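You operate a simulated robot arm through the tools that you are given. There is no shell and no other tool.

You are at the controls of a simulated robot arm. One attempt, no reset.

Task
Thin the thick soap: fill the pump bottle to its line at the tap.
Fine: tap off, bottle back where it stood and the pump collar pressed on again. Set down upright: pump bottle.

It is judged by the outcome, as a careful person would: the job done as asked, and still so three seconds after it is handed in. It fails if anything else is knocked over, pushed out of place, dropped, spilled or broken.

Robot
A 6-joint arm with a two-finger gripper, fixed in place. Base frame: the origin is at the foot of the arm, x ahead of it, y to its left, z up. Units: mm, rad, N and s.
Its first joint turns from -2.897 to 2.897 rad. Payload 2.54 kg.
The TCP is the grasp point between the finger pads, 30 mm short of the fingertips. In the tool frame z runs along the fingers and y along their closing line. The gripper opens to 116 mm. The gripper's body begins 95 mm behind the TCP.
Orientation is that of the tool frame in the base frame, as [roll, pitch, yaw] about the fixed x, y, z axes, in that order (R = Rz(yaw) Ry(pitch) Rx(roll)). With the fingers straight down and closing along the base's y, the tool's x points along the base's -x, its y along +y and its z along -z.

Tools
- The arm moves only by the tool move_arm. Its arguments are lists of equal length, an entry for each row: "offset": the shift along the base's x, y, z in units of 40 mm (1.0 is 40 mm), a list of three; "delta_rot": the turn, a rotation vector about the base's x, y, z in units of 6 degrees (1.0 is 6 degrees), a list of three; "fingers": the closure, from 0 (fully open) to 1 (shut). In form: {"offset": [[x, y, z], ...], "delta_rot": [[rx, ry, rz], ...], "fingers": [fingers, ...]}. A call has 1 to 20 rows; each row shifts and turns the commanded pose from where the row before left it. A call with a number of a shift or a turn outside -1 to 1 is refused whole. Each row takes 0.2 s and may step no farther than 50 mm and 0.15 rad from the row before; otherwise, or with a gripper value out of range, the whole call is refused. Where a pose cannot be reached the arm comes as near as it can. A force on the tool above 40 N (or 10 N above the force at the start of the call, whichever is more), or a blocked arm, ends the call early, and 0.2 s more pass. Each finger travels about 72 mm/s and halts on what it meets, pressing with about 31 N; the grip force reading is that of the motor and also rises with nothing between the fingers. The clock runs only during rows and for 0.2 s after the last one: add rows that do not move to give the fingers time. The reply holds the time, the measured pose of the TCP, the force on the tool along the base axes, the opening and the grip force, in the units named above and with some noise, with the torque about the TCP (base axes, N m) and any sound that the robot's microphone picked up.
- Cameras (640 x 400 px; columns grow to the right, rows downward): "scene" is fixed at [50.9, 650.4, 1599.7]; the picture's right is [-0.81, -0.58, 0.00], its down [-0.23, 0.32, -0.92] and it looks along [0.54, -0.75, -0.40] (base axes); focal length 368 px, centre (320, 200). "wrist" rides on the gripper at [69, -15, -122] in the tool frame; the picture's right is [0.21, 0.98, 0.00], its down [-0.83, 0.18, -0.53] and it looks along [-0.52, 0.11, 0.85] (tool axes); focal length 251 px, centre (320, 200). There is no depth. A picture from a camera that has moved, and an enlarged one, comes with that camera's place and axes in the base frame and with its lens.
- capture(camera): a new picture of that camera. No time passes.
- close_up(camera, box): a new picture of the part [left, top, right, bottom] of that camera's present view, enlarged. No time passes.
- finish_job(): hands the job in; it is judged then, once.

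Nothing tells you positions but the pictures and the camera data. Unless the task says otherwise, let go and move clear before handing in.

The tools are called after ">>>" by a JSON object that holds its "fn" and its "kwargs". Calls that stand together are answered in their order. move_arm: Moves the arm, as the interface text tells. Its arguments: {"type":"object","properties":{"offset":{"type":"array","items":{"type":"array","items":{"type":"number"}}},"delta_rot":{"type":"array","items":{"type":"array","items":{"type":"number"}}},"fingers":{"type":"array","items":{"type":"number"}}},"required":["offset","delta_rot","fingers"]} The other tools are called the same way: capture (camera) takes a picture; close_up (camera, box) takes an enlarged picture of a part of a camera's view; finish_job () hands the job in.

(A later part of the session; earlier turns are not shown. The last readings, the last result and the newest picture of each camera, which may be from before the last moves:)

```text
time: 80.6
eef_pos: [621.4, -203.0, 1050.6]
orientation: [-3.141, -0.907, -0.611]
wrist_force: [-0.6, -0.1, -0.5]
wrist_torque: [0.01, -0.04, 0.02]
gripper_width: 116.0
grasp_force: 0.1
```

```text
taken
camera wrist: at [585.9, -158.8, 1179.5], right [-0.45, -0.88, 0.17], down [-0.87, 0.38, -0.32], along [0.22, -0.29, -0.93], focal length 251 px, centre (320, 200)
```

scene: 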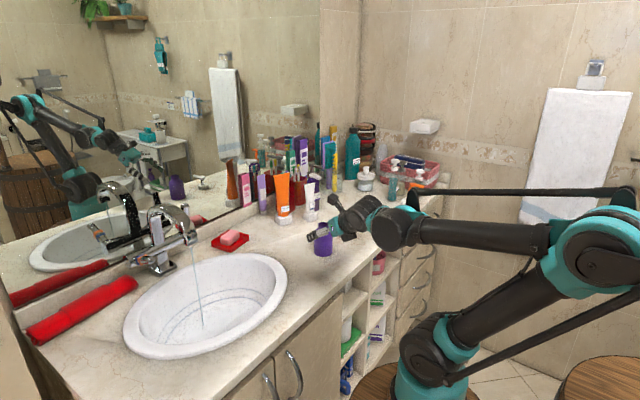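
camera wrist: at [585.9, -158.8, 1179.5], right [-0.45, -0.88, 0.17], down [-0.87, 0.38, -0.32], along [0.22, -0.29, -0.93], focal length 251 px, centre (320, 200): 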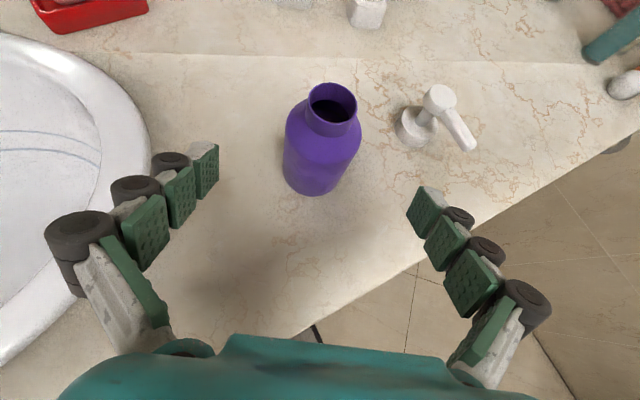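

Alignment is good: heading -35°, tilt 52°, no reach complaints. I'll slide in around the bottle body.

>>> {"fn": "move_arm", "kwargs": {"offset": [[0.357, -0.256, -0.341], [0.357, -0.256, -0.341], [0.357, -0.256, -0.341], [0.357, -0.256, -0.341], [0, 0, 0]], "delta_rot": [[0, 0, 0], [0, 0, 0], [0, 0, 0], [0, 0, 0], [0, 0, 0]], "fingers": [0, 0, 0, 0, 0]}}

>>> {"fn": "capture", "kwargs": {"camera": "wrist"}}

>>> {"fn": "close_up", "kwargs": {"camera": "scene", "box": [280, 180, 400, 280]}}

```text
time: 81.8
eef_pos: [676.9, -244.4, 995.7]
orientation: [-3.14, -0.908, -0.611]
wrist_force: [-0.3, 0.3, 0.5]
wrist_torque: [0.02, 0.0, 0.0]
gripper_width: 116.1
grasp_force: 0.1
```

```text
taken
camera wrist: at [642.1, -199.6, 1126.1], right [-0.45, -0.88, 0.17], down [-0.87, 0.38, -0.32], along [0.22, -0.29, -0.93], focal length 251 px, centre (320, 200)
```

wrist: 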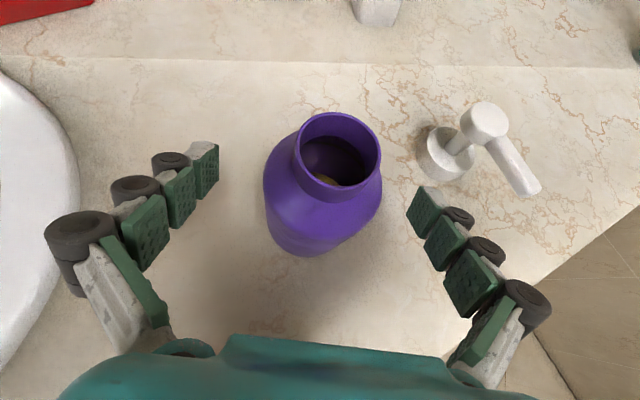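

```text
4.00 times, centred on (340, 230) of scene
camera zoom: at [50.9, 650.4, 1599.7], right [-0.81, -0.58, 0.0], down [-0.23, 0.32, -0.92], along [0.54, -0.75, -0.4], focal length 1470 px, centre (240, 80)
```

zoom: 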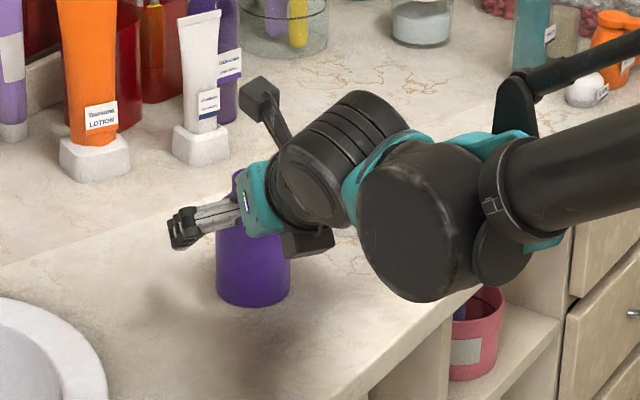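

>>> {"fn": "move_arm", "kwargs": {"offset": [[0.02, 0, 0], [0, 0, 0], [0, 0, 0], [0, 0, 0], [0, 0, 0], [0, 0, 0]], "delta_rot": [[0, 0, 0], [0, 0, 0], [0, 0, 0], [0, 0, 0], [0, 0, 0], [0, 0, 0]], "fingers": [0.2, 0.35, 0.5, 0.65, 0.65, 0.65]}}

>>> {"fn": "capture", "kwargs": {"camera": "wrist"}}

>>> {"fn": "close_up", "kwargs": {"camera": "wrist", "box": [280, 100, 400, 200]}}

```text
time: 83.2
eef_pos: [677.1, -244.5, 996.4]
orientation: [-3.141, -0.908, -0.611]
wrist_force: [-1.8, -1.9, 1.6]
wrist_torque: [-0.14, 0.08, -0.02]
gripper_width: 62.4
grasp_force: 30.4
```

```text
taken
camera wrist: at [642.6, -199.5, 1125.7], right [-0.45, -0.88, 0.17], down [-0.87, 0.38, -0.32], along [0.22, -0.29, -0.93], focal length 251 px, centre (320, 200)
```

wrist: 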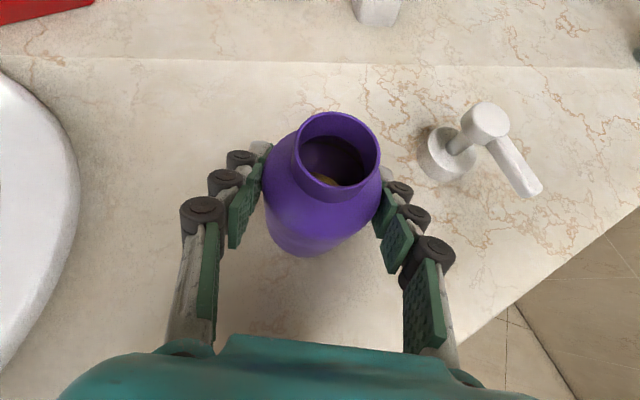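

```text
4.00 times, centred on (340, 150) of wrist
camera zoom: at [642.6, -199.5, 1125.7], right [-0.45, -0.88, 0.17], down [-0.87, 0.38, -0.32], along [0.22, -0.29, -0.93], focal length 1006 px, centre (240, 400)
```

zoom: 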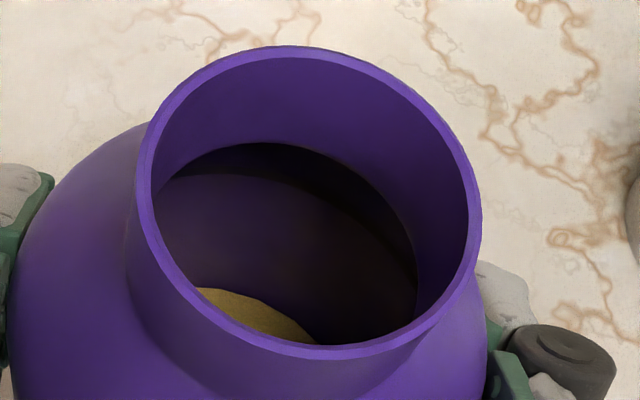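

>>> {"fn": "close_up", "kwargs": {"camera": "wrist", "box": [310, 125, 365, 190]}}

>>> {"fn": "close_up", "kwargs": {"camera": "wrist", "box": [316, 132, 350, 160]}}

```text
6.15 times, centred on (338, 158) of wrist
camera zoom: at [642.6, -199.5, 1125.7], right [-0.45, -0.88, 0.17], down [-0.87, 0.38, -0.32], along [0.22, -0.29, -0.93], focal length 1547 px, centre (212, 462)
```

zoom: 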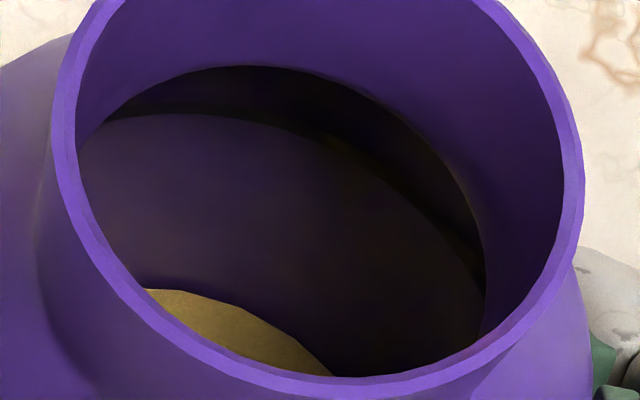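

```text
14.29 times, centred on (333, 146) of wrist
camera zoom: at [642.6, -199.5, 1125.7], right [-0.45, -0.88, 0.17], down [-0.87, 0.38, -0.32], along [0.22, -0.29, -0.93], focal length 3592 px, centre (134, 971)
```

zoom: 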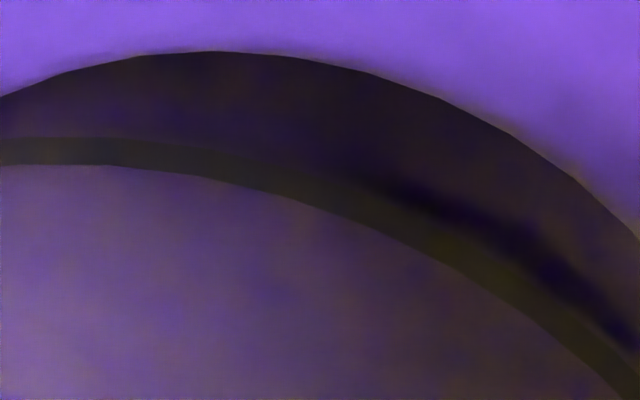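

The magnified view now shows a thin olive ring on the inner wall at about z 997, roughly 65 mm above the base. That is the fill line, and the bottle is gripped well. I'll lift it and check the grip.

>>> {"fn": "move_arm", "kwargs": {"offset": [[0, 0, 0.1], [0, 0, 0.2], [0, 0, 0.4], [0, 0, 0.5], [0, 0, 0.4], [0, 0, 0]], "delta_rot": [[0, 0, 0], [0, 0, 0], [0, 0, 0], [0, 0, 0], [0, 0, 0], [0, 0, 0]], "fingers": [0.65, 0.65, 0.65, 0.65, 0.65, 0.65]}}

>>> {"fn": "capture", "kwargs": {"camera": "wrist"}}

>>> {"fn": "close_up", "kwargs": {"camera": "scene", "box": [260, 160, 400, 280]}}

```text
time: 84.6
eef_pos: [679.1, -243.0, 1060.5]
orientation: [3.141, -0.907, -0.61]
wrist_force: [0.1, 1.1, -5.4]
wrist_torque: [-0.04, -0.04, 0.0]
gripper_width: 62.2
grasp_force: 31.0
```

```text
taken
camera wrist: at [643.0, -198.9, 1189.7], right [-0.45, -0.88, 0.17], down [-0.87, 0.38, -0.32], along [0.22, -0.29, -0.93], focal length 251 px, centre (320, 200)
```

wrist: 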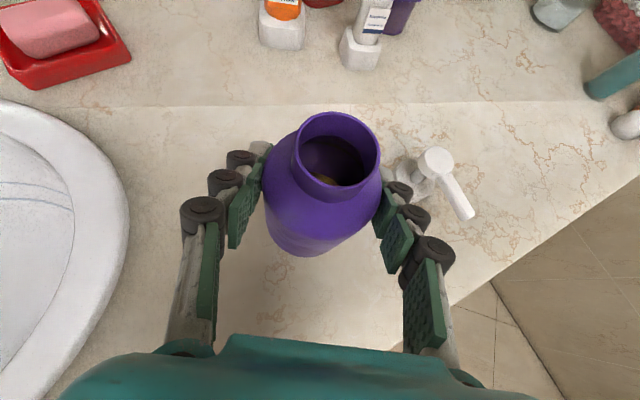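

```text
3.33 times, centred on (330, 220) of scene
camera zoom: at [50.9, 650.4, 1599.7], right [-0.81, -0.58, 0.0], down [-0.23, 0.32, -0.92], along [0.54, -0.75, -0.4], focal length 1225 px, centre (287, 133)
```

zoom: 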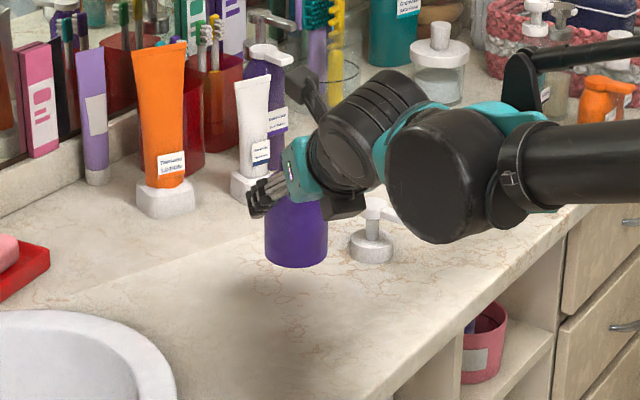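

The bottle is held upright and secure. I'll carry it toward the basin, stopping short of the spout.

>>> {"fn": "move_arm", "kwargs": {"offset": [[0.13, 0.38, 0], [0.257, 0.76, 0], [0.257, 0.76, 0], [0.257, 0.76, 0], [0.257, 0.76, 0], [0.257, 0.76, 0], [0.257, 0.76, 0], [0.257, 0.76, 0], [0.257, 0.76, 0], [0.257, 0.76, 0], [0.13, 0.38, 0], [0, 0, 0]], "delta_rot": [[0, 0, 0.379], [0, 0, 0.379], [0, 0, 0.379], [0, 0, 0.379], [0, 0, 0.379], [0, 0, 0.379], [0, 0, 0.379], [0, 0, 0.379], [0, 0, 0.379], [0, 0, 0.379], [0, 0, 0.379], [0, 0, 0]], "fingers": [0.65, 0.65, 0.65, 0.65, 0.65, 0.65, 0.65, 0.65, 0.65, 0.65, 0.65, 0.65]}}

>>> {"fn": "capture", "kwargs": {"camera": "wrist"}}

>>> {"fn": "capture", "kwargs": {"camera": "scene"}}

```text
time: 87.2
eef_pos: [782.1, 60.7, 1058.1]
orientation: [-3.139, -0.908, -0.176]
wrist_force: [-0.6, 0.5, -4.4]
wrist_torque: [0.01, 0.01, 0.0]
gripper_width: 61.9
grasp_force: 30.9
```

```text
taken
camera wrist: at [731.9, 85.3, 1187.8], right [-0.04, -0.98, 0.17], down [-0.95, -0.02, -0.32], along [0.32, -0.17, -0.93], focal length 251 px, centre (320, 200)
```

wrist: 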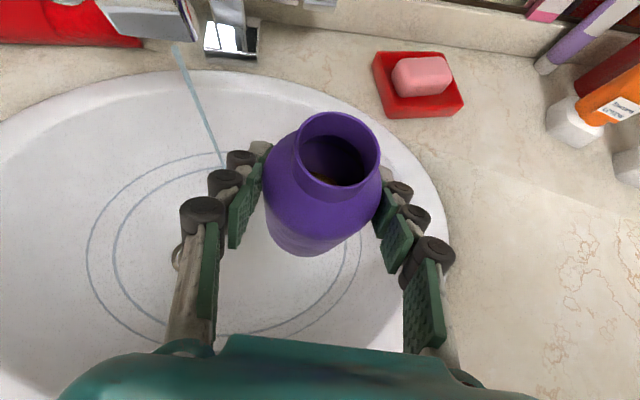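

```text
taken
```

scene: 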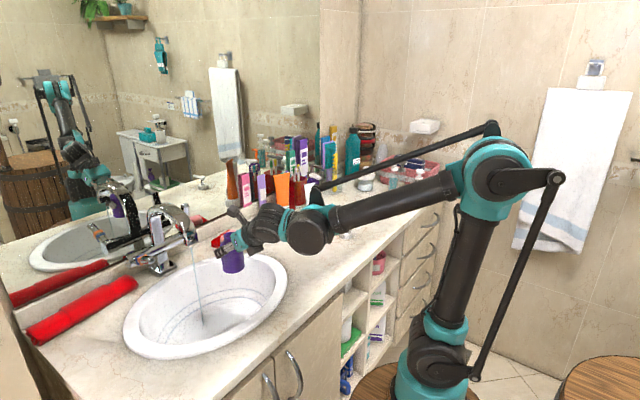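

>>> {"fn": "close_up", "kwargs": {"camera": "wrist", "box": [90, 0, 270, 190]}}

>>> {"fn": "close_up", "kwargs": {"camera": "scene", "box": [140, 180, 260, 330]}}

```text
2.11 times, centred on (180, 95) of wrist
camera zoom: at [731.9, 85.3, 1187.8], right [-0.04, -0.98, 0.17], down [-0.95, -0.02, -0.32], along [0.32, -0.17, -0.93], focal length 529 px, centre (615, 421)
```

zoom: 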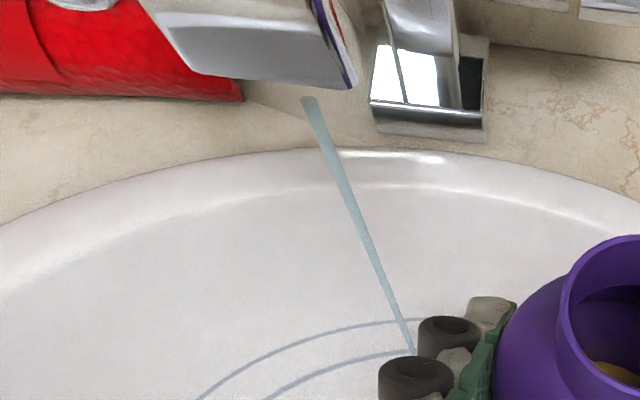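

```text
2.67 times, centred on (200, 255) of scene
camera zoom: at [50.9, 650.4, 1599.7], right [-0.81, -0.58, 0.0], down [-0.23, 0.32, -0.92], along [0.54, -0.75, -0.4], focal length 980 px, centre (640, 53)
```

zoom: 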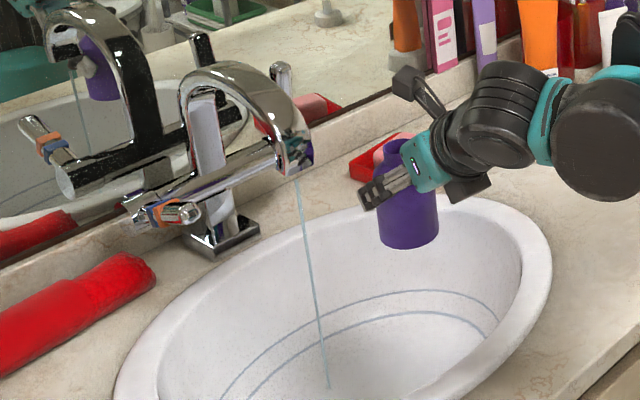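

The stream falls at about (854, 140), starting around z 1078. I'll lower the bottle over the basin, move in partway, and check clearance between the camera and the spout.

>>> {"fn": "move_arm", "kwargs": {"offset": [[0, 0, -0.5], [0, 0, -0.7], [0.3, 0.4, -0.1], [0.4, 0.5, 0], [0.1, 0.15, 0], [0, 0, 0]], "delta_rot": [[0, 0, 0], [0, 0, 0], [0, 0, 0], [0, 0, 0], [0, 0, 0], [0, 0, 0]], "fingers": [0.65, 0.65, 0.65, 0.65, 0.65, 0.65]}}

>>> {"fn": "capture", "kwargs": {"camera": "wrist"}}

>>> {"fn": "close_up", "kwargs": {"camera": "scene", "box": [140, 160, 280, 330]}}

```text
time: 88.6
eef_pos: [813.2, 102.4, 1007.2]
orientation: [-3.141, -0.907, -0.175]
wrist_force: [-0.3, 0.0, -5.0]
wrist_torque: [0.02, 0.02, -0.03]
gripper_width: 62.2
grasp_force: 31.0
```

```text
taken
camera wrist: at [763.3, 127.8, 1137.3], right [-0.04, -0.98, 0.17], down [-0.95, -0.02, -0.32], along [0.32, -0.17, -0.93], focal length 251 px, centre (320, 200)
```

wrist: 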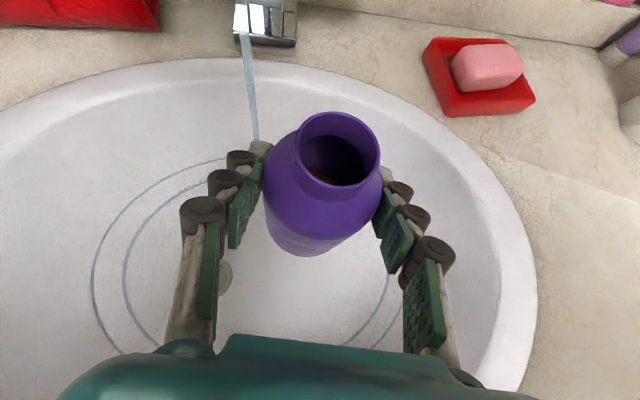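

```text
2.35 times, centred on (210, 245) of scene
camera zoom: at [50.9, 650.4, 1599.7], right [-0.81, -0.58, 0.0], down [-0.23, 0.32, -0.92], along [0.54, -0.75, -0.4], focal length 865 px, centre (579, 94)
```

zoom: 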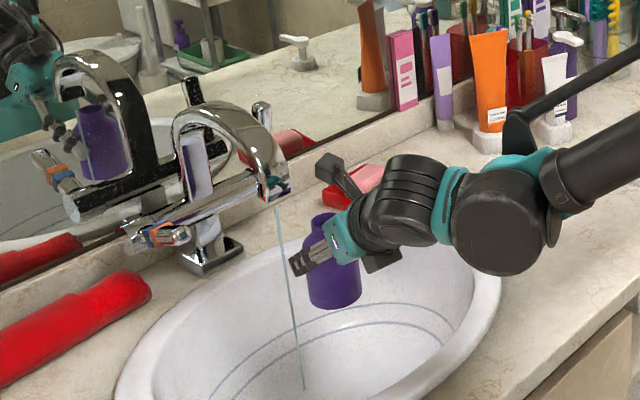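

>>> {"fn": "move_arm", "kwargs": {"offset": [[0.46, 0.47, 0], [0.45, 0.47, 0]], "delta_rot": [[0, 0, 0], [0, 0, 0]], "fingers": [0.65, 0.65]}}

>>> {"fn": "capture", "kwargs": {"camera": "wrist"}}

>>> {"fn": "close_up", "kwargs": {"camera": "wrist", "box": [280, 90, 400, 200]}}

>>> {"fn": "close_up", "kwargs": {"camera": "scene", "box": [150, 180, 240, 280]}}

```text
time: 89.2
eef_pos: [850.9, 141.0, 1009.1]
orientation: [-3.139, -0.908, -0.177]
wrist_force: [-0.1, -0.5, -5.2]
wrist_torque: [0.03, 0.01, 0.03]
gripper_width: 62.1
grasp_force: 30.7
```

```text
taken
camera wrist: at [800.0, 165.2, 1138.2], right [-0.04, -0.98, 0.17], down [-0.95, -0.02, -0.32], along [0.32, -0.17, -0.93], focal length 251 px, centre (320, 200)
```

wrist: 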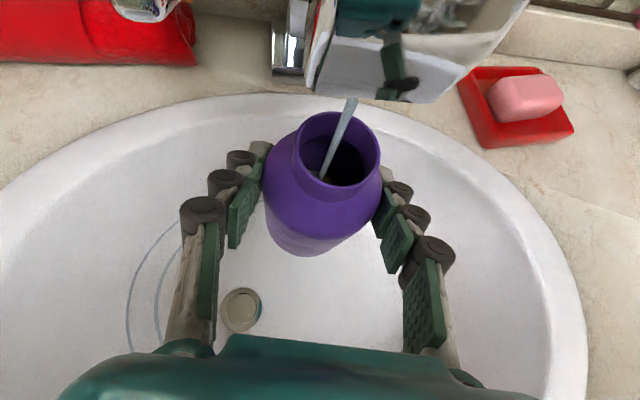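

```text
3.64 times, centred on (340, 145) of wrist
camera zoom: at [800.0, 165.2, 1138.2], right [-0.04, -0.98, 0.17], down [-0.95, -0.02, -0.32], along [0.32, -0.17, -0.93], focal length 914 px, centre (247, 400)
```

zoom: 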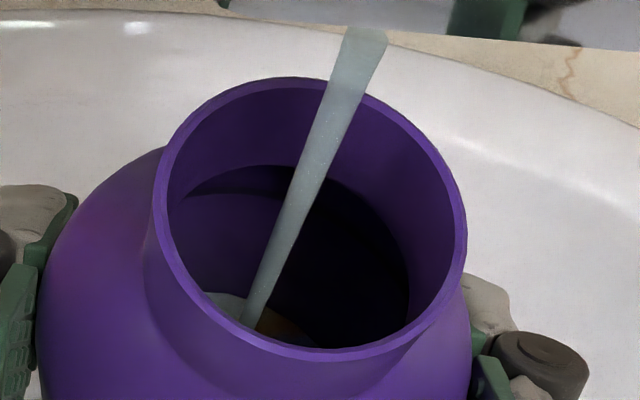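

```text
4.00 times, centred on (195, 230) of scene
camera zoom: at [50.9, 650.4, 1599.7], right [-0.81, -0.58, 0.0], down [-0.23, 0.32, -0.92], along [0.54, -0.75, -0.4], focal length 1470 px, centre (820, 80)
```

zoom: 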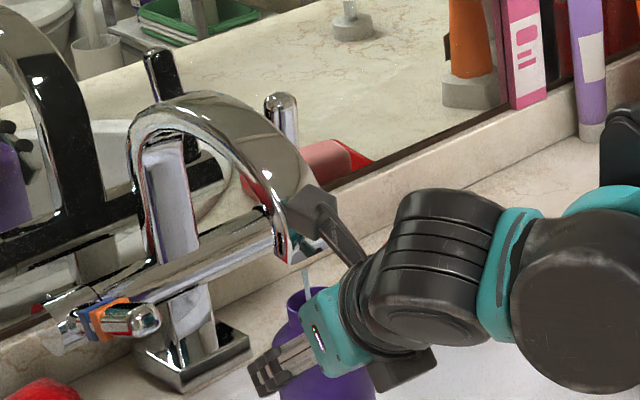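

The stream is going straight into the mouth, and the camera clears the spout. I'll hold still and fill in short intervals, watching the level.

>>> {"fn": "move_arm", "kwargs": {"offset": [[0, 0, 0], [0, 0, 0], [0, 0, 0], [0, 0, 0]], "delta_rot": [[0, 0, 0], [0, 0, 0], [0, 0, 0], [0, 0, 0]], "fingers": [0.65, 0.65, 0.65, 0.65]}}

>>> {"fn": "close_up", "kwargs": {"camera": "wrist", "box": [295, 105, 385, 190]}}

```text
time: 90.2
eef_pos: [850.5, 140.1, 1008.7]
orientation: [-3.141, -0.909, -0.174]
wrist_force: [-0.6, 0.6, -5.2]
wrist_torque: [0.04, 0.02, 0.0]
gripper_width: 62.5
grasp_force: 30.3
```

```text
4.71 times, centred on (340, 148) of wrist
camera zoom: at [800.0, 165.3, 1138.2], right [-0.04, -0.98, 0.17], down [-0.95, -0.02, -0.32], along [0.32, -0.17, -0.93], focal length 1183 px, centre (226, 447)
```

zoom: 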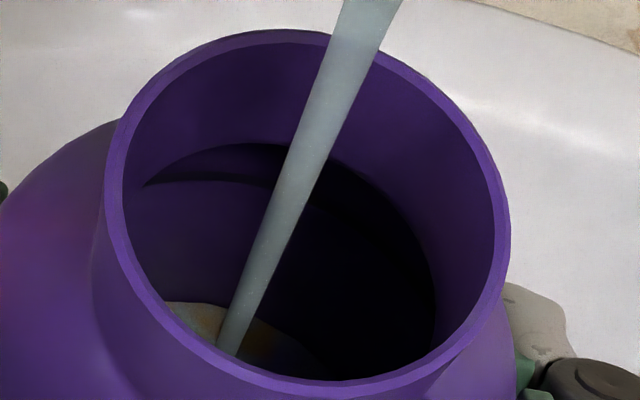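

The level is up about 5 mm in just over a second, and the line is about 36 mm above it. I'll fill for another 3 seconds.

>>> {"fn": "move_arm", "kwargs": {"offset": [[0, 0, 0], [0, 0, 0], [0, 0, 0], [0, 0, 0], [0, 0, 0], [0, 0, 0], [0, 0, 0], [0, 0, 0], [0, 0, 0], [0, 0, 0], [0, 0, 0], [0, 0, 0], [0, 0, 0], [0, 0, 0]], "delta_rot": [[0, 0, 0], [0, 0, 0], [0, 0, 0], [0, 0, 0], [0, 0, 0], [0, 0, 0], [0, 0, 0], [0, 0, 0], [0, 0, 0], [0, 0, 0], [0, 0, 0], [0, 0, 0], [0, 0, 0], [0, 0, 0]], "fingers": [0.65, 0.65, 0.65, 0.65, 0.65, 0.65, 0.65, 0.65, 0.65, 0.65, 0.65, 0.65, 0.65, 0.65]}}

>>> {"fn": "close_up", "kwargs": {"camera": "wrist", "box": [295, 105, 385, 190]}}

```text
time: 93.2
eef_pos: [850.3, 141.0, 1008.8]
orientation: [3.141, -0.909, -0.175]
wrist_force: [0.4, 1.2, -5.2]
wrist_torque: [0.01, 0.0, -0.01]
gripper_width: 62.3
grasp_force: 31.1
```

```text
4.71 times, centred on (340, 148) of wrist
camera zoom: at [800.0, 165.3, 1138.1], right [-0.04, -0.98, 0.17], down [-0.95, -0.02, -0.32], along [0.32, -0.17, -0.93], focal length 1183 px, centre (226, 447)
```

zoom: 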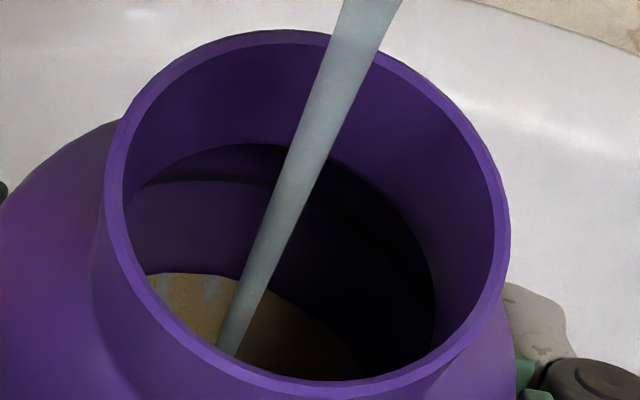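

>>> {"fn": "move_arm", "kwargs": {"offset": [[0, 0, 0], [0, 0, 0], [0, 0, 0], [0, 0, 0], [0, 0, 0], [0, 0, 0], [0, 0, 0], [0, 0, 0], [0, 0, 0], [0, 0, 0], [0, 0, 0], [0, 0, 0], [0, 0, 0], [0, 0, 0], [0, 0, 0], [0, 0, 0], [0, 0, 0], [0, 0, 0], [0, 0, 0]], "delta_rot": [[0, 0, 0], [0, 0, 0], [0, 0, 0], [0, 0, 0], [0, 0, 0], [0, 0, 0], [0, 0, 0], [0, 0, 0], [0, 0, 0], [0, 0, 0], [0, 0, 0], [0, 0, 0], [0, 0, 0], [0, 0, 0], [0, 0, 0], [0, 0, 0], [0, 0, 0], [0, 0, 0], [0, 0, 0]], "fingers": [0.65, 0.65, 0.65, 0.65, 0.65, 0.65, 0.65, 0.65, 0.65, 0.65, 0.65, 0.65, 0.65, 0.65, 0.65, 0.65, 0.65, 0.65, 0.65]}}

>>> {"fn": "close_up", "kwargs": {"camera": "wrist", "box": [295, 105, 385, 190]}}

>>> {"fn": "close_up", "kwargs": {"camera": "wrist", "box": [310, 130, 345, 165]}}

```text
time: 97.2
eef_pos: [851.3, 139.4, 1009.1]
orientation: [-3.141, -0.909, -0.175]
wrist_force: [-0.6, 1.0, -4.9]
wrist_torque: [-0.03, 0.0, -0.01]
gripper_width: 62.5
grasp_force: 31.5
```

```text
4.71 times, centred on (340, 148) of wrist
camera zoom: at [800.0, 165.3, 1138.1], right [-0.04, -0.98, 0.17], down [-0.95, -0.02, -0.32], along [0.32, -0.17, -0.93], focal length 1183 px, centre (226, 447)
```

zoom: 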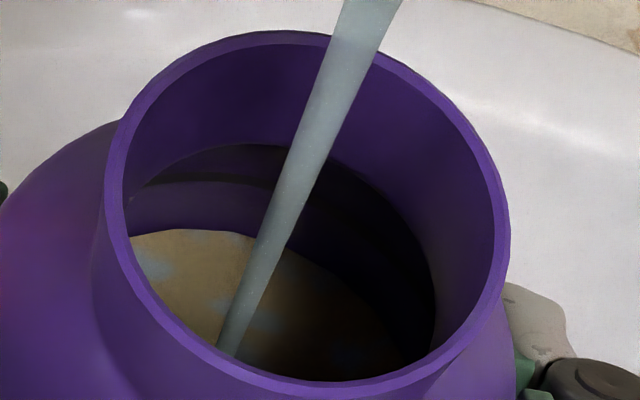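

```text
11.43 times, centred on (328, 148) of wrist
camera zoom: at [800.0, 165.3, 1138.1], right [-0.04, -0.98, 0.17], down [-0.95, -0.02, -0.32], along [0.32, -0.17, -0.93], focal length 2874 px, centre (234, 800)
```

zoom: 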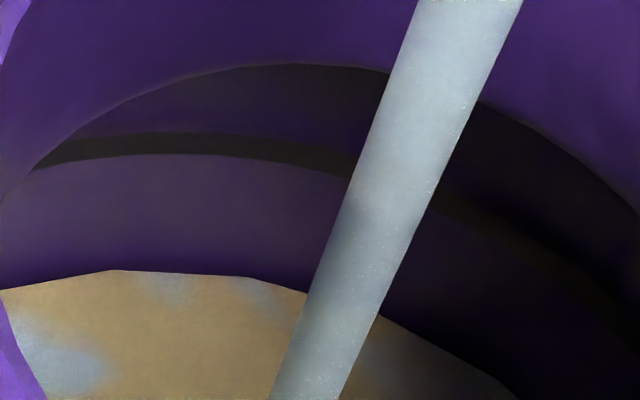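

The dark ring and the liquid surface are both clearly visible, with about 13 mm left to go. I'll fill 3 more seconds.

>>> {"fn": "move_arm", "kwargs": {"offset": [[0, 0, 0], [0, 0, 0], [0, 0, 0], [0, 0, 0], [0, 0, 0], [0, 0, 0], [0, 0, 0], [0, 0, 0], [0, 0, 0], [0, 0, 0], [0, 0, 0], [0, 0, 0], [0, 0, 0]], "delta_rot": [[0, 0, 0], [0, 0, 0], [0, 0, 0], [0, 0, 0], [0, 0, 0], [0, 0, 0], [0, 0, 0], [0, 0, 0], [0, 0, 0], [0, 0, 0], [0, 0, 0], [0, 0, 0], [0, 0, 0]], "fingers": [0.65, 0.65, 0.65, 0.65, 0.65, 0.65, 0.65, 0.65, 0.65, 0.65, 0.65, 0.65, 0.65]}}

>>> {"fn": "close_up", "kwargs": {"camera": "wrist", "box": [310, 130, 345, 165]}}

```text
time: 100.0
eef_pos: [851.1, 140.5, 1008.8]
orientation: [-3.141, -0.909, -0.175]
wrist_force: [0.7, -0.2, -5.5]
wrist_torque: [0.02, -0.01, -0.01]
gripper_width: 62.3
grasp_force: 31.2
```

```text
11.43 times, centred on (328, 148) of wrist
camera zoom: at [800.0, 165.3, 1138.1], right [-0.04, -0.98, 0.17], down [-0.95, -0.02, -0.32], along [0.32, -0.17, -0.93], focal length 2874 px, centre (234, 800)
```

zoom: 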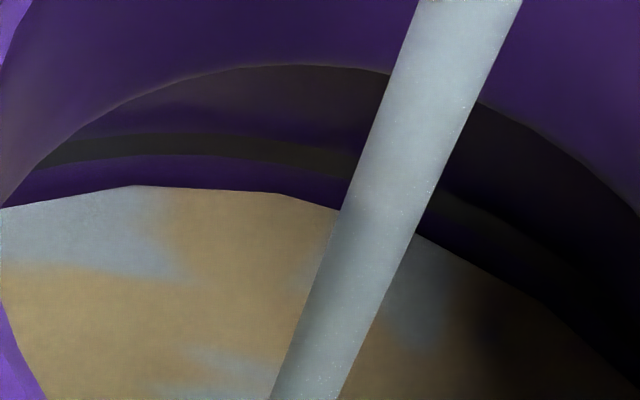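

>>> {"fn": "move_arm", "kwargs": {"offset": [[0, 0, 0], [0, 0, 0], [0, 0, 0]], "delta_rot": [[0, 0, 0], [0, 0, 0], [0, 0, 0]], "fingers": [0.65, 0.65, 0.65]}}

>>> {"fn": "close_up", "kwargs": {"camera": "wrist", "box": [310, 130, 345, 165]}}

```text
time: 100.8
eef_pos: [851.0, 140.6, 1009.0]
orientation: [3.141, -0.909, -0.175]
wrist_force: [-0.1, 0.5, -5.7]
wrist_torque: [0.02, 0.01, -0.01]
gripper_width: 62.1
grasp_force: 30.7
```

```text
11.43 times, centred on (328, 148) of wrist
camera zoom: at [800.0, 165.3, 1138.1], right [-0.04, -0.98, 0.17], down [-0.95, -0.02, -0.32], along [0.32, -0.17, -0.93], focal length 2874 px, centre (234, 800)
```

zoom: 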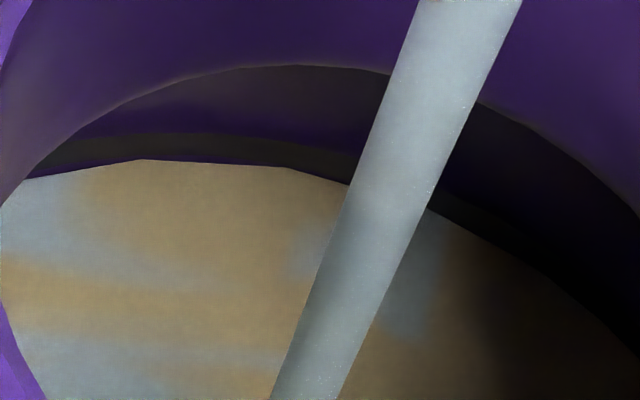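

The surface is just under the ring. Two more short beats, then straight out from under the stream.

>>> {"fn": "move_arm", "kwargs": {"offset": [[0, 0, 0], [0, 0, 0], [-0.65, -0.65, 0], [-0.7, -0.8, 0], [-0.35, -0.5, 0], [0, 0, 0]], "delta_rot": [[0, 0, 0], [0, 0, 0], [0, 0, 0], [0, 0, 0], [0, 0, 0], [0, 0, 0]], "fingers": [0.65, 0.65, 0.65, 0.65, 0.65, 0.65]}}

>>> {"fn": "close_up", "kwargs": {"camera": "wrist", "box": [310, 130, 345, 165]}}

>>> {"fn": "capture", "kwargs": {"camera": "wrist"}}

>>> {"fn": "capture", "kwargs": {"camera": "scene"}}

```text
time: 102.2
eef_pos: [784.7, 62.6, 1008.9]
orientation: [3.142, -0.907, -0.175]
wrist_force: [-0.3, -1.0, -6.2]
wrist_torque: [-0.01, 0.03, 0.0]
gripper_width: 62.4
grasp_force: 30.8
```

```text
11.43 times, centred on (328, 148) of wrist
camera zoom: at [733.6, 87.2, 1138.4], right [-0.04, -0.98, 0.17], down [-0.95, -0.02, -0.32], along [0.32, -0.17, -0.93], focal length 2874 px, centre (234, 800)
```

zoom: 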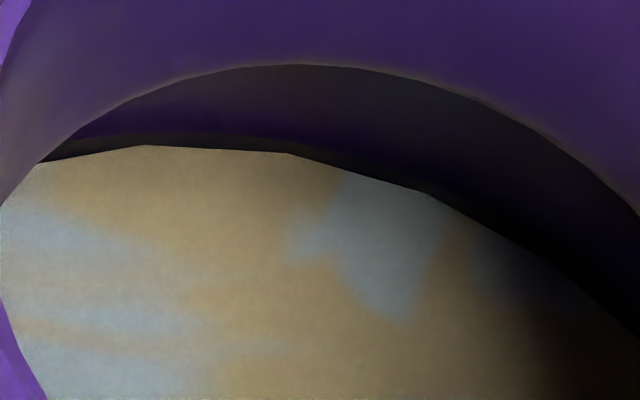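

```text
taken
camera wrist: at [733.6, 87.2, 1138.4], right [-0.04, -0.98, 0.17], down [-0.95, -0.02, -0.32], along [0.32, -0.17, -0.93], focal length 251 px, centre (320, 200)
```

wrist: 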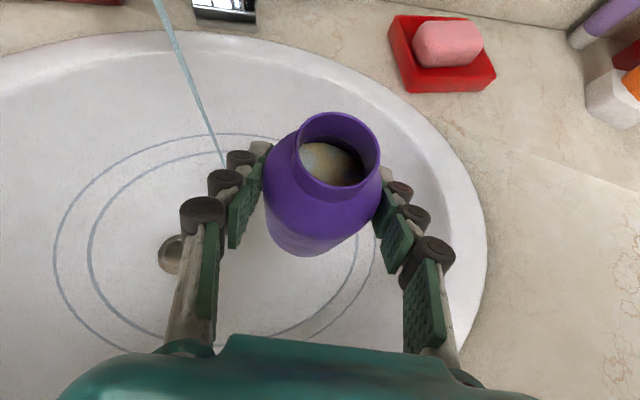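

```text
taken
```

scene: 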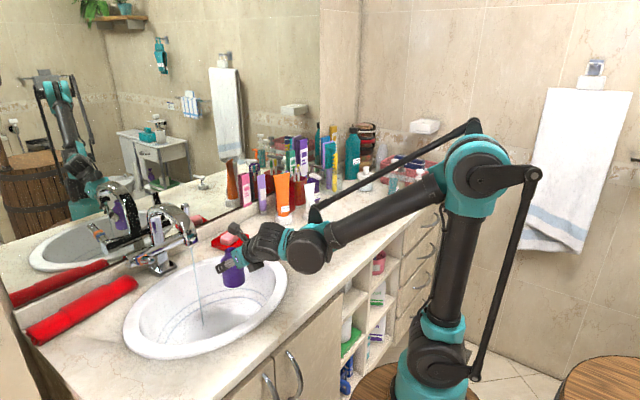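

The surface now sits right in the ring, so the fill is done. I'll carry the bottle back along the same path to its original spot.

>>> {"fn": "move_arm", "kwargs": {"offset": [[0, 0, 0.3], [0, 0, 0.6], [0, 0, 0.4], [-0.129, -0.382, 0], [-0.258, -0.764, 0], [-0.258, -0.764, 0], [-0.258, -0.764, 0], [-0.258, -0.764, 0], [-0.258, -0.764, 0], [-0.258, -0.764, 0], [-0.258, -0.764, 0], [-0.258, -0.764, 0], [-0.258, -0.764, 0], [-0.129, -0.382, 0], [0, 0, 0]], "delta_rot": [[0, 0, 0], [0, 0, 0], [0, 0, 0], [0, 0, -0.379], [0, 0, -0.379], [0, 0, -0.379], [0, 0, -0.379], [0, 0, -0.379], [0, 0, -0.379], [0, 0, -0.379], [0, 0, -0.379], [0, 0, -0.379], [0, 0, -0.379], [0, 0, -0.379], [0, 0, 0]], "fingers": [0.65, 0.65, 0.65, 0.65, 0.65, 0.65, 0.65, 0.65, 0.65, 0.65, 0.65, 0.65, 0.65, 0.65, 0.65]}}

>>> {"fn": "capture", "kwargs": {"camera": "wrist"}}

>>> {"fn": "close_up", "kwargs": {"camera": "scene", "box": [260, 160, 400, 280]}}

```text
time: 105.4
eef_pos: [679.1, -245.2, 1058.7]
orientation: [-3.141, -0.907, -0.61]
wrist_force: [0.3, -0.9, -5.2]
wrist_torque: [0.0, 0.03, 0.0]
gripper_width: 62.2
grasp_force: 31.1
```

```text
taken
camera wrist: at [643.1, -199.7, 1188.3], right [-0.45, -0.88, 0.17], down [-0.87, 0.38, -0.32], along [0.22, -0.29, -0.93], focal length 251 px, centre (320, 200)
```

wrist: 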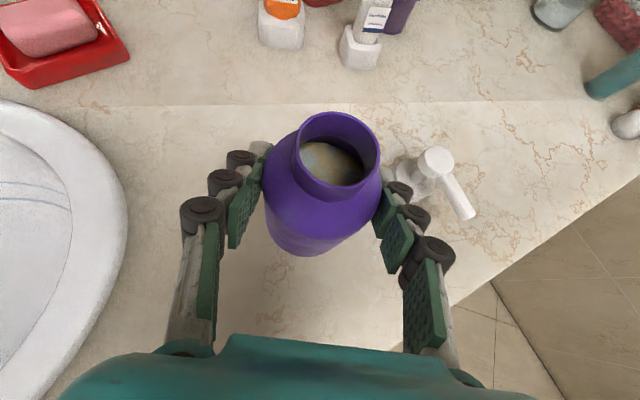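

```text
3.33 times, centred on (330, 220) of scene
camera zoom: at [50.9, 650.4, 1599.7], right [-0.81, -0.58, 0.0], down [-0.23, 0.32, -0.92], along [0.54, -0.75, -0.4], focal length 1225 px, centre (287, 133)
```

zoom: 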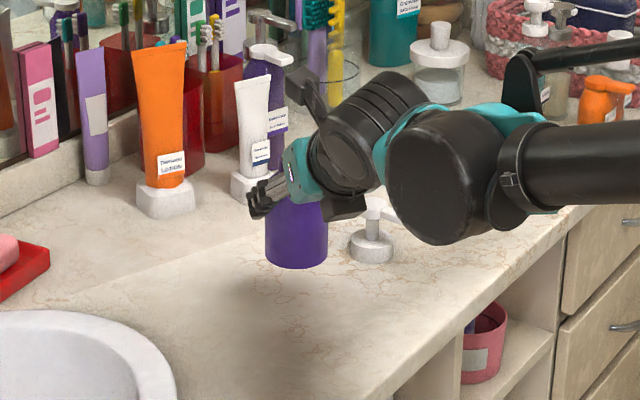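

>>> {"fn": "move_arm", "kwargs": {"offset": [[0, 0.005, -0.4], [0, 0, -0.5], [0, 0, -0.35], [0, 0, -0.1], [0, 0, -0.08], [0, 0, 0]], "delta_rot": [[0, 0, 0], [0, 0, 0], [0, 0, 0], [0, 0, 0], [0, 0, 0], [0, 0, 0]], "fingers": [0.65, 0.65, 0.65, 0.65, 0.65, 0.65]}}

>>> {"fn": "close_up", "kwargs": {"camera": "scene", "box": [290, 200, 370, 270]}}

>>> {"fn": "capture", "kwargs": {"camera": "wrist"}}

```text
time: 106.8
eef_pos: [679.6, -242.9, 1002.1]
orientation: [3.141, -0.907, -0.612]
wrist_force: [-0.1, 0.1, -7.1]
wrist_torque: [0.0, 0.03, 0.01]
gripper_width: 62.3
grasp_force: 30.8
```

```text
5.71 times, centred on (330, 235) of scene
camera zoom: at [50.9, 650.4, 1599.7], right [-0.81, -0.58, 0.0], down [-0.23, 0.32, -0.92], along [0.54, -0.75, -0.4], focal length 2101 px, centre (263, 0)
```

zoom: 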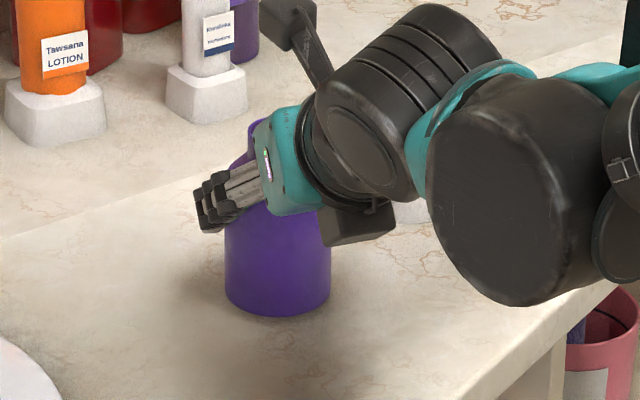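

```text
taken
camera wrist: at [644.1, -199.7, 1131.1], right [-0.45, -0.88, 0.17], down [-0.87, 0.38, -0.32], along [0.22, -0.29, -0.93], focal length 251 px, centre (320, 200)
```

wrist: 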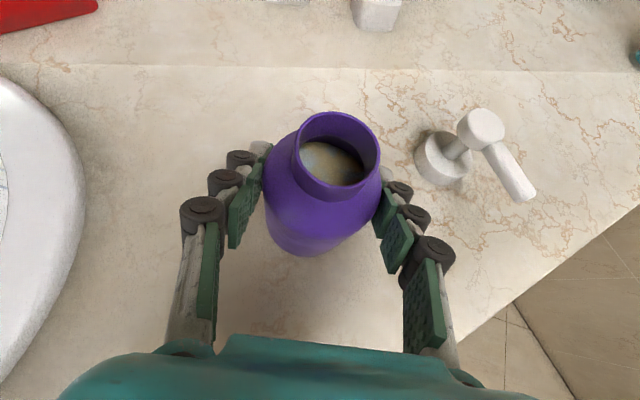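

>>> {"fn": "move_arm", "kwargs": {"offset": [[-0.03, 0, -0.03], [0, 0, -0.04], [0, 0, -0.03], [0, 0, -0.025], [0, 0, 0]], "delta_rot": [[0, 0, 0], [0, 0, 0], [0, 0, 0], [0, 0, 0], [0, 0, 0]], "fingers": [0.65, 0.65, 0.65, 0.65, 0.65]}}

>>> {"fn": "close_up", "kwargs": {"camera": "scene", "box": [290, 200, 370, 270]}}

```text
time: 108.0
eef_pos: [677.5, -242.9, 996.4]
orientation: [3.142, -0.906, -0.611]
wrist_force: [0.0, -0.2, -6.5]
wrist_torque: [0.01, 0.02, -0.02]
gripper_width: 62.0
grasp_force: 31.6
```

```text
5.71 times, centred on (330, 235) of scene
camera zoom: at [50.9, 650.4, 1599.7], right [-0.81, -0.58, 0.0], down [-0.23, 0.32, -0.92], along [0.54, -0.75, -0.4], focal length 2101 px, centre (263, 0)
```

zoom: 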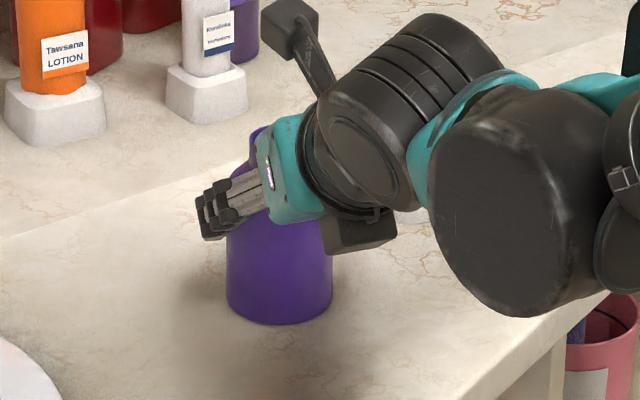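

>>> {"fn": "move_arm", "kwargs": {"offset": [[0, 0, -0.015], [0, 0, -0.015], [0, 0, 0]], "delta_rot": [[0, 0, 0], [0, 0, 0], [0, 0, 0]], "fingers": [0.65, 0.65, 0.65]}}

>>> {"fn": "capture", "kwargs": {"camera": "wrist"}}

```text
time: 108.8
eef_pos: [678.6, -242.3, 997.3]
orientation: [-3.141, -0.909, -0.607]
wrist_force: [0.2, 1.1, 8.4]
wrist_torque: [-0.27, 0.17, 0.0]
gripper_width: 62.3
grasp_force: 30.8
```

```text
taken
camera wrist: at [642.6, -199.5, 1126.0], right [-0.45, -0.88, 0.17], down [-0.87, 0.38, -0.32], along [0.22, -0.29, -0.93], focal length 251 px, centre (320, 200)
```

wrist: 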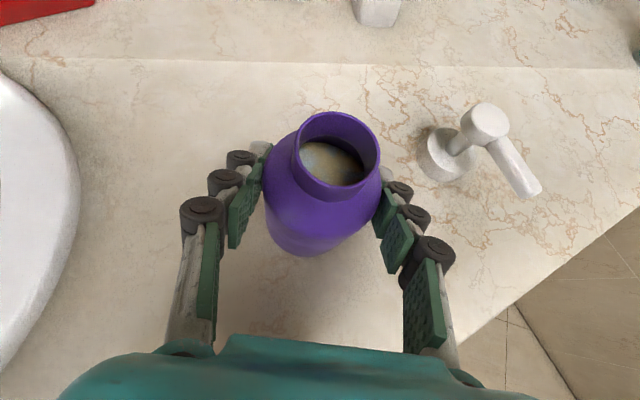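

Same camera pose as at the original grip, and the base is resting on the counter. I'll release and back straight out.

>>> {"fn": "move_arm", "kwargs": {"offset": [[0, 0, 0], [0, 0, 0], [0, 0, 0], [0, 0, 0], [0, 0, 0], [0, 0, 0]], "delta_rot": [[0, 0, 0], [0, 0, 0], [0, 0, 0], [0, 0, 0], [0, 0, 0], [0, 0, 0]], "fingers": [0.5, 0.4, 0.25, 0.1, 0, 0]}}

>>> {"fn": "capture", "kwargs": {"camera": "wrist"}}

```text
time: 110.2
eef_pos: [677.0, -244.3, 996.0]
orientation: [-3.141, -0.906, -0.611]
wrist_force: [-0.8, 0.4, -0.2]
wrist_torque: [-0.03, 0.02, -0.01]
gripper_width: 115.9
grasp_force: 0.0
```

```text
taken
camera wrist: at [642.5, -199.7, 1125.6], right [-0.45, -0.88, 0.17], down [-0.87, 0.38, -0.32], along [0.22, -0.29, -0.93], focal length 251 px, centre (320, 200)
```

wrist: 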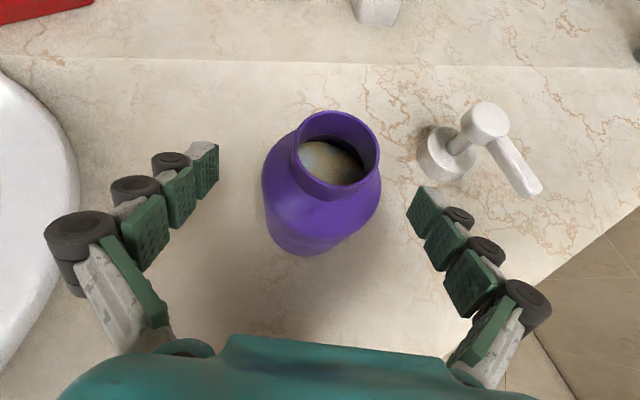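

>>> {"fn": "move_arm", "kwargs": {"offset": [[-0.403, 0.2825, 0.385], [-0.403, 0.2825, 0.385], [-0.403, 0.2825, 0.385], [-0.403, 0.2825, 0.385], [0, 0, 0.9], [0, 0, 0.9], [0, 0, 0.9], [0, 0, 0.9], [0, 0, 0.9], [0, 0, 0.2], [0, 0, 0], [0, 0, 0], [0, 0, 0], [0, 0, 0], [0, 0, 0], [0, 0, 0], [0, 0, 0], [0, 0, 0], [0, 0, 0]], "delta_rot": [[0, 0, 0], [0, 0, 0], [0, 0, 0], [0, 0, 0], [0.553, 0.789, 0], [0.553, 0.789, 0], [0.553, 0.789, 0], [0.553, 0.789, 0], [0.553, 0.789, 0], [0.553, 0.789, 0], [0.553, 0.789, 0], [0.553, 0.789, 0], [0.553, 0.789, 0], [0, 0, -1], [0, 0, -1], [0, 0, -1], [0, 0, -1], [0, 0, -1], [0, 0, -1]], "fingers": [0, 0, 0, 0, 0, 0, 0, 0, 0, 0, 0, 0, 0, 0, 0, 0, 0, 0, 0]}}

>>> {"fn": "capture", "kwargs": {"camera": "scene"}}

```text
time: 114.2
eef_pos: [613.1, -199.8, 1247.3]
orientation: [-3.139, 0.001, -1.241]
wrist_force: [-0.2, -0.6, 0.1]
wrist_torque: [-0.01, -0.01, -0.02]
gripper_width: 115.8
grasp_force: 0.0
```

```text
taken
```

scene: 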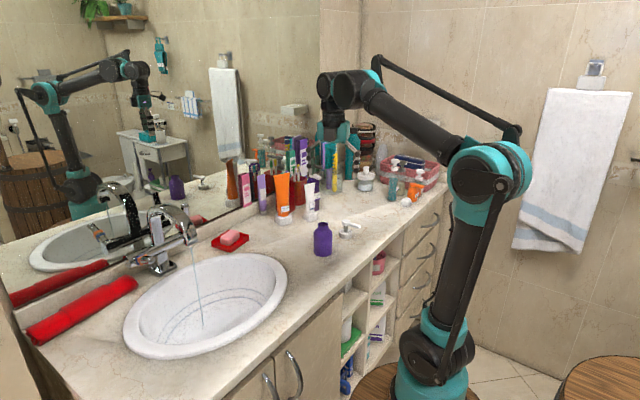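

The bottle stands back in place. Next I'll rotate back to the earlier orientation and return to the tap lever to shut it off.

>>> {"fn": "move_arm", "kwargs": {"offset": [[0.4, 0.336, 0], [0.4, 0.336, 0], [0.4, 0.336, 0], [0.4, 0.336, 0], [0.4, 0.336, 0], [0.4, 0.336, 0], [0.4, 0.336, 0], [0.4, 0.336, 0], [0.4, 0.336, 0], [0.4, 0.336, 0], [0.4, 0.336, 0], [0.4, 0.336, 0], [0.4, 0.336, 0], [0.4, 0.336, 0], [0.4, 0.336, 0], [0.4, 0.336, 0], [0.4, 0.336, 0], [0.4, 0.336, 0]], "delta_rot": [[0, 0, -1], [0, 0, -1], [0, 0, -1], [0, 0, -1], [0, 0, -1], [0, 0, -1], [0, 0, -1], [0, 0, -1], [0, 0, -1], [0, 0, -1], [0, 0, -1], [0, 0, -1], [0, 0, -1], [0, 0, -1], [0, 0, -1], [0, 0, -1], [0, 0, -1], [0, 0, -1]], "fingers": [0, 0, 0, 0, 0, 0.1, 0.2, 0.3, 0.4, 0.4, 0.4, 0.4, 0.4, 0.4, 0.4, 0.4, 0.4, 0.4]}}

>>> {"fn": "move_arm", "kwargs": {"offset": [[0.05, 0, -0.2], [0.05, 0, -0.2], [0.05, 0, -0.2], [0.05, 0, -0.2], [0.05, 0, -0.2], [0.05, 0, -0.2], [0.05, 0, -0.2], [0.05, 0, -0.3], [0.05, 0, -0.3], [0.05, 0, -0.3]], "delta_rot": [[0, -0.945, 0], [0, -0.945, 0], [0, -0.945, 0], [0, -0.945, 0], [0, -0.945, 0], [0, -0.945, 0], [0, -0.945, 0], [0, -0.945, 0], [0, -0.945, 0], [0, -0.945, 0]], "fingers": [0.4, 0.4, 0.4, 0.4, 0.4, 0.4, 0.4, 0.4, 0.4, 0.4]}}

>>> {"fn": "capture", "kwargs": {"camera": "wrist"}}

>>> {"fn": "close_up", "kwargs": {"camera": "scene", "box": [120, 150, 260, 310]}}

```text
time: 118.0
eef_pos: [902.6, 42.0, 1245.3]
orientation: [-3.14, 0.0, -3.126]
wrist_force: [-0.3, -0.7, 0.2]
wrist_torque: [0.03, -0.03, -0.02]
gripper_width: 69.8
grasp_force: 0.1
```

```text
time: 120.2
eef_pos: [922.3, 41.8, 1154.4]
orientation: [-3.112, 0.992, -3.109]
wrist_force: [0.2, 0.3, 0.3]
wrist_torque: [-0.02, 0.0, -0.02]
gripper_width: 69.8
grasp_force: 0.0
```

```text
taken
camera wrist: at [781.6, 28.0, 1163.1], right [-0.13, 0.97, -0.2], down [0.0, 0.2, 0.98], along [0.99, 0.12, -0.03], focal length 251 px, centre (320, 200)
```

wrist: 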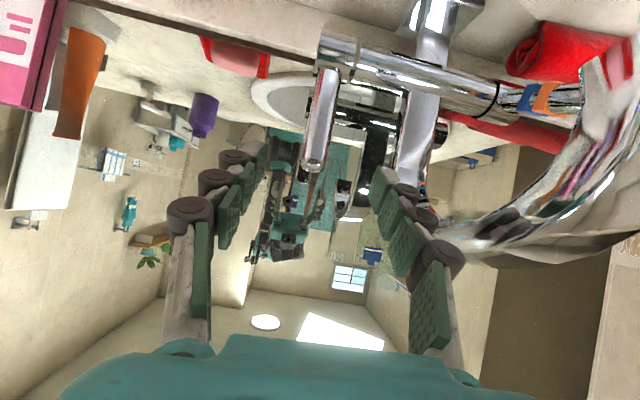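

```text
2.50 times, centred on (190, 230) of scene
camera zoom: at [50.9, 650.4, 1599.7], right [-0.81, -0.58, 0.0], down [-0.23, 0.32, -0.92], along [0.54, -0.75, -0.4], focal length 919 px, centre (645, 125)
```

zoom: 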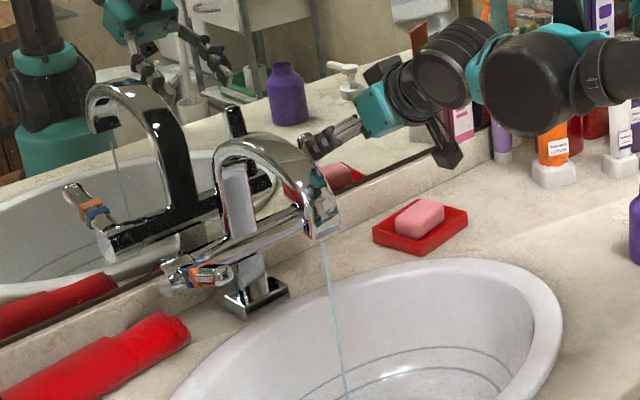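

>>> {"fn": "move_arm", "kwargs": {"offset": [[0.68, 0.014, -0.437], [0.68, 0.014, -0.437], [0.68, 0.014, -0.437], [0, 0, 0], [0, 0, 0], [0, 0, 0], [0, 0, 0], [0, 0, 0]], "delta_rot": [[0, 0, 0], [0, 0, 0], [0, 0, 0], [0, 0, 0], [0, 0, 0], [0, 0, 0], [0, 0, 0], [0, 0, 0]], "fingers": [0.4, 0.4, 0.4, 0.5, 0.65, 0.8, 0.95, 0.95]}}

>>> {"fn": "capture", "kwargs": {"camera": "wrist"}}

```text
time: 122.0
eef_pos: [1002.7, 42.4, 1101.6]
orientation: [-3.114, 0.99, -3.111]
wrist_force: [2.0, -23.5, -2.0]
wrist_torque: [-0.1, -0.2, -0.56]
gripper_width: 23.9
grasp_force: 44.9
```

```text
taken
camera wrist: at [863.8, 27.5, 1111.6], right [-0.12, 0.97, -0.19], down [0.01, 0.2, 0.98], along [0.99, 0.12, -0.03], focal length 251 px, centre (320, 200)
```

wrist: 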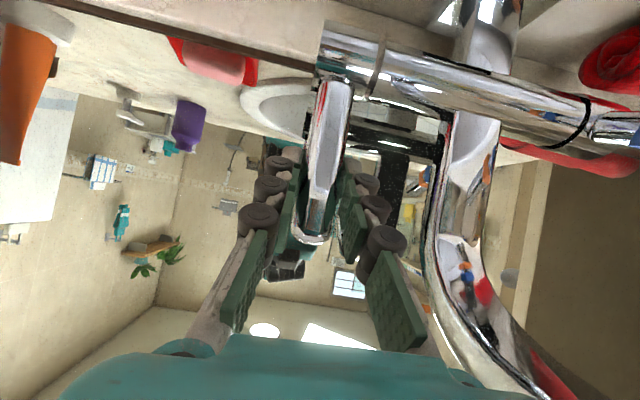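

>>> {"fn": "move_arm", "kwargs": {"offset": [[0.09, -0.02, 0.015], [0.09, -0.02, 0.01], [0.09, 0, 0.01], [0.09, 0, 0.005], [0.05, 0, 0]], "delta_rot": [[0, 0.4, 0], [0, 0.4, 0], [0, 0.4, 0], [0, 0.4, 0], [0, 0.2, 0]], "fingers": [0.95, 0.95, 0.95, 0.95, 0.95]}}

>>> {"fn": "close_up", "kwargs": {"camera": "scene", "box": [120, 150, 260, 310]}}

```text
time: 123.2
eef_pos: [1020.5, 41.4, 1104.2]
orientation: [-3.122, 0.804, -3.117]
wrist_force: [8.0, -15.7, 23.3]
wrist_torque: [-0.21, -1.35, -0.4]
gripper_width: 23.4
grasp_force: 44.8
```

```text
2.50 times, centred on (190, 230) of scene
camera zoom: at [50.9, 650.4, 1599.7], right [-0.81, -0.58, 0.0], down [-0.23, 0.32, -0.92], along [0.54, -0.75, -0.4], focal length 919 px, centre (645, 125)
```

zoom: 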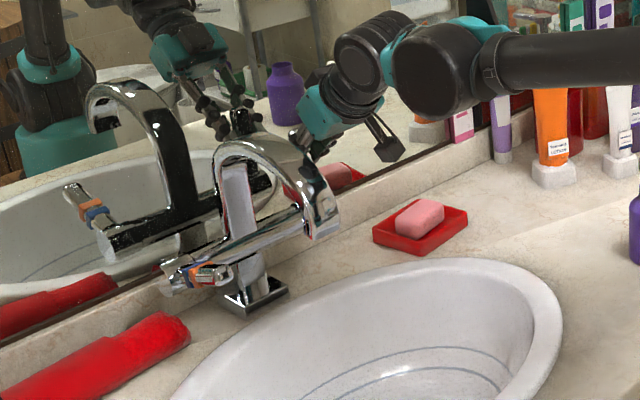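

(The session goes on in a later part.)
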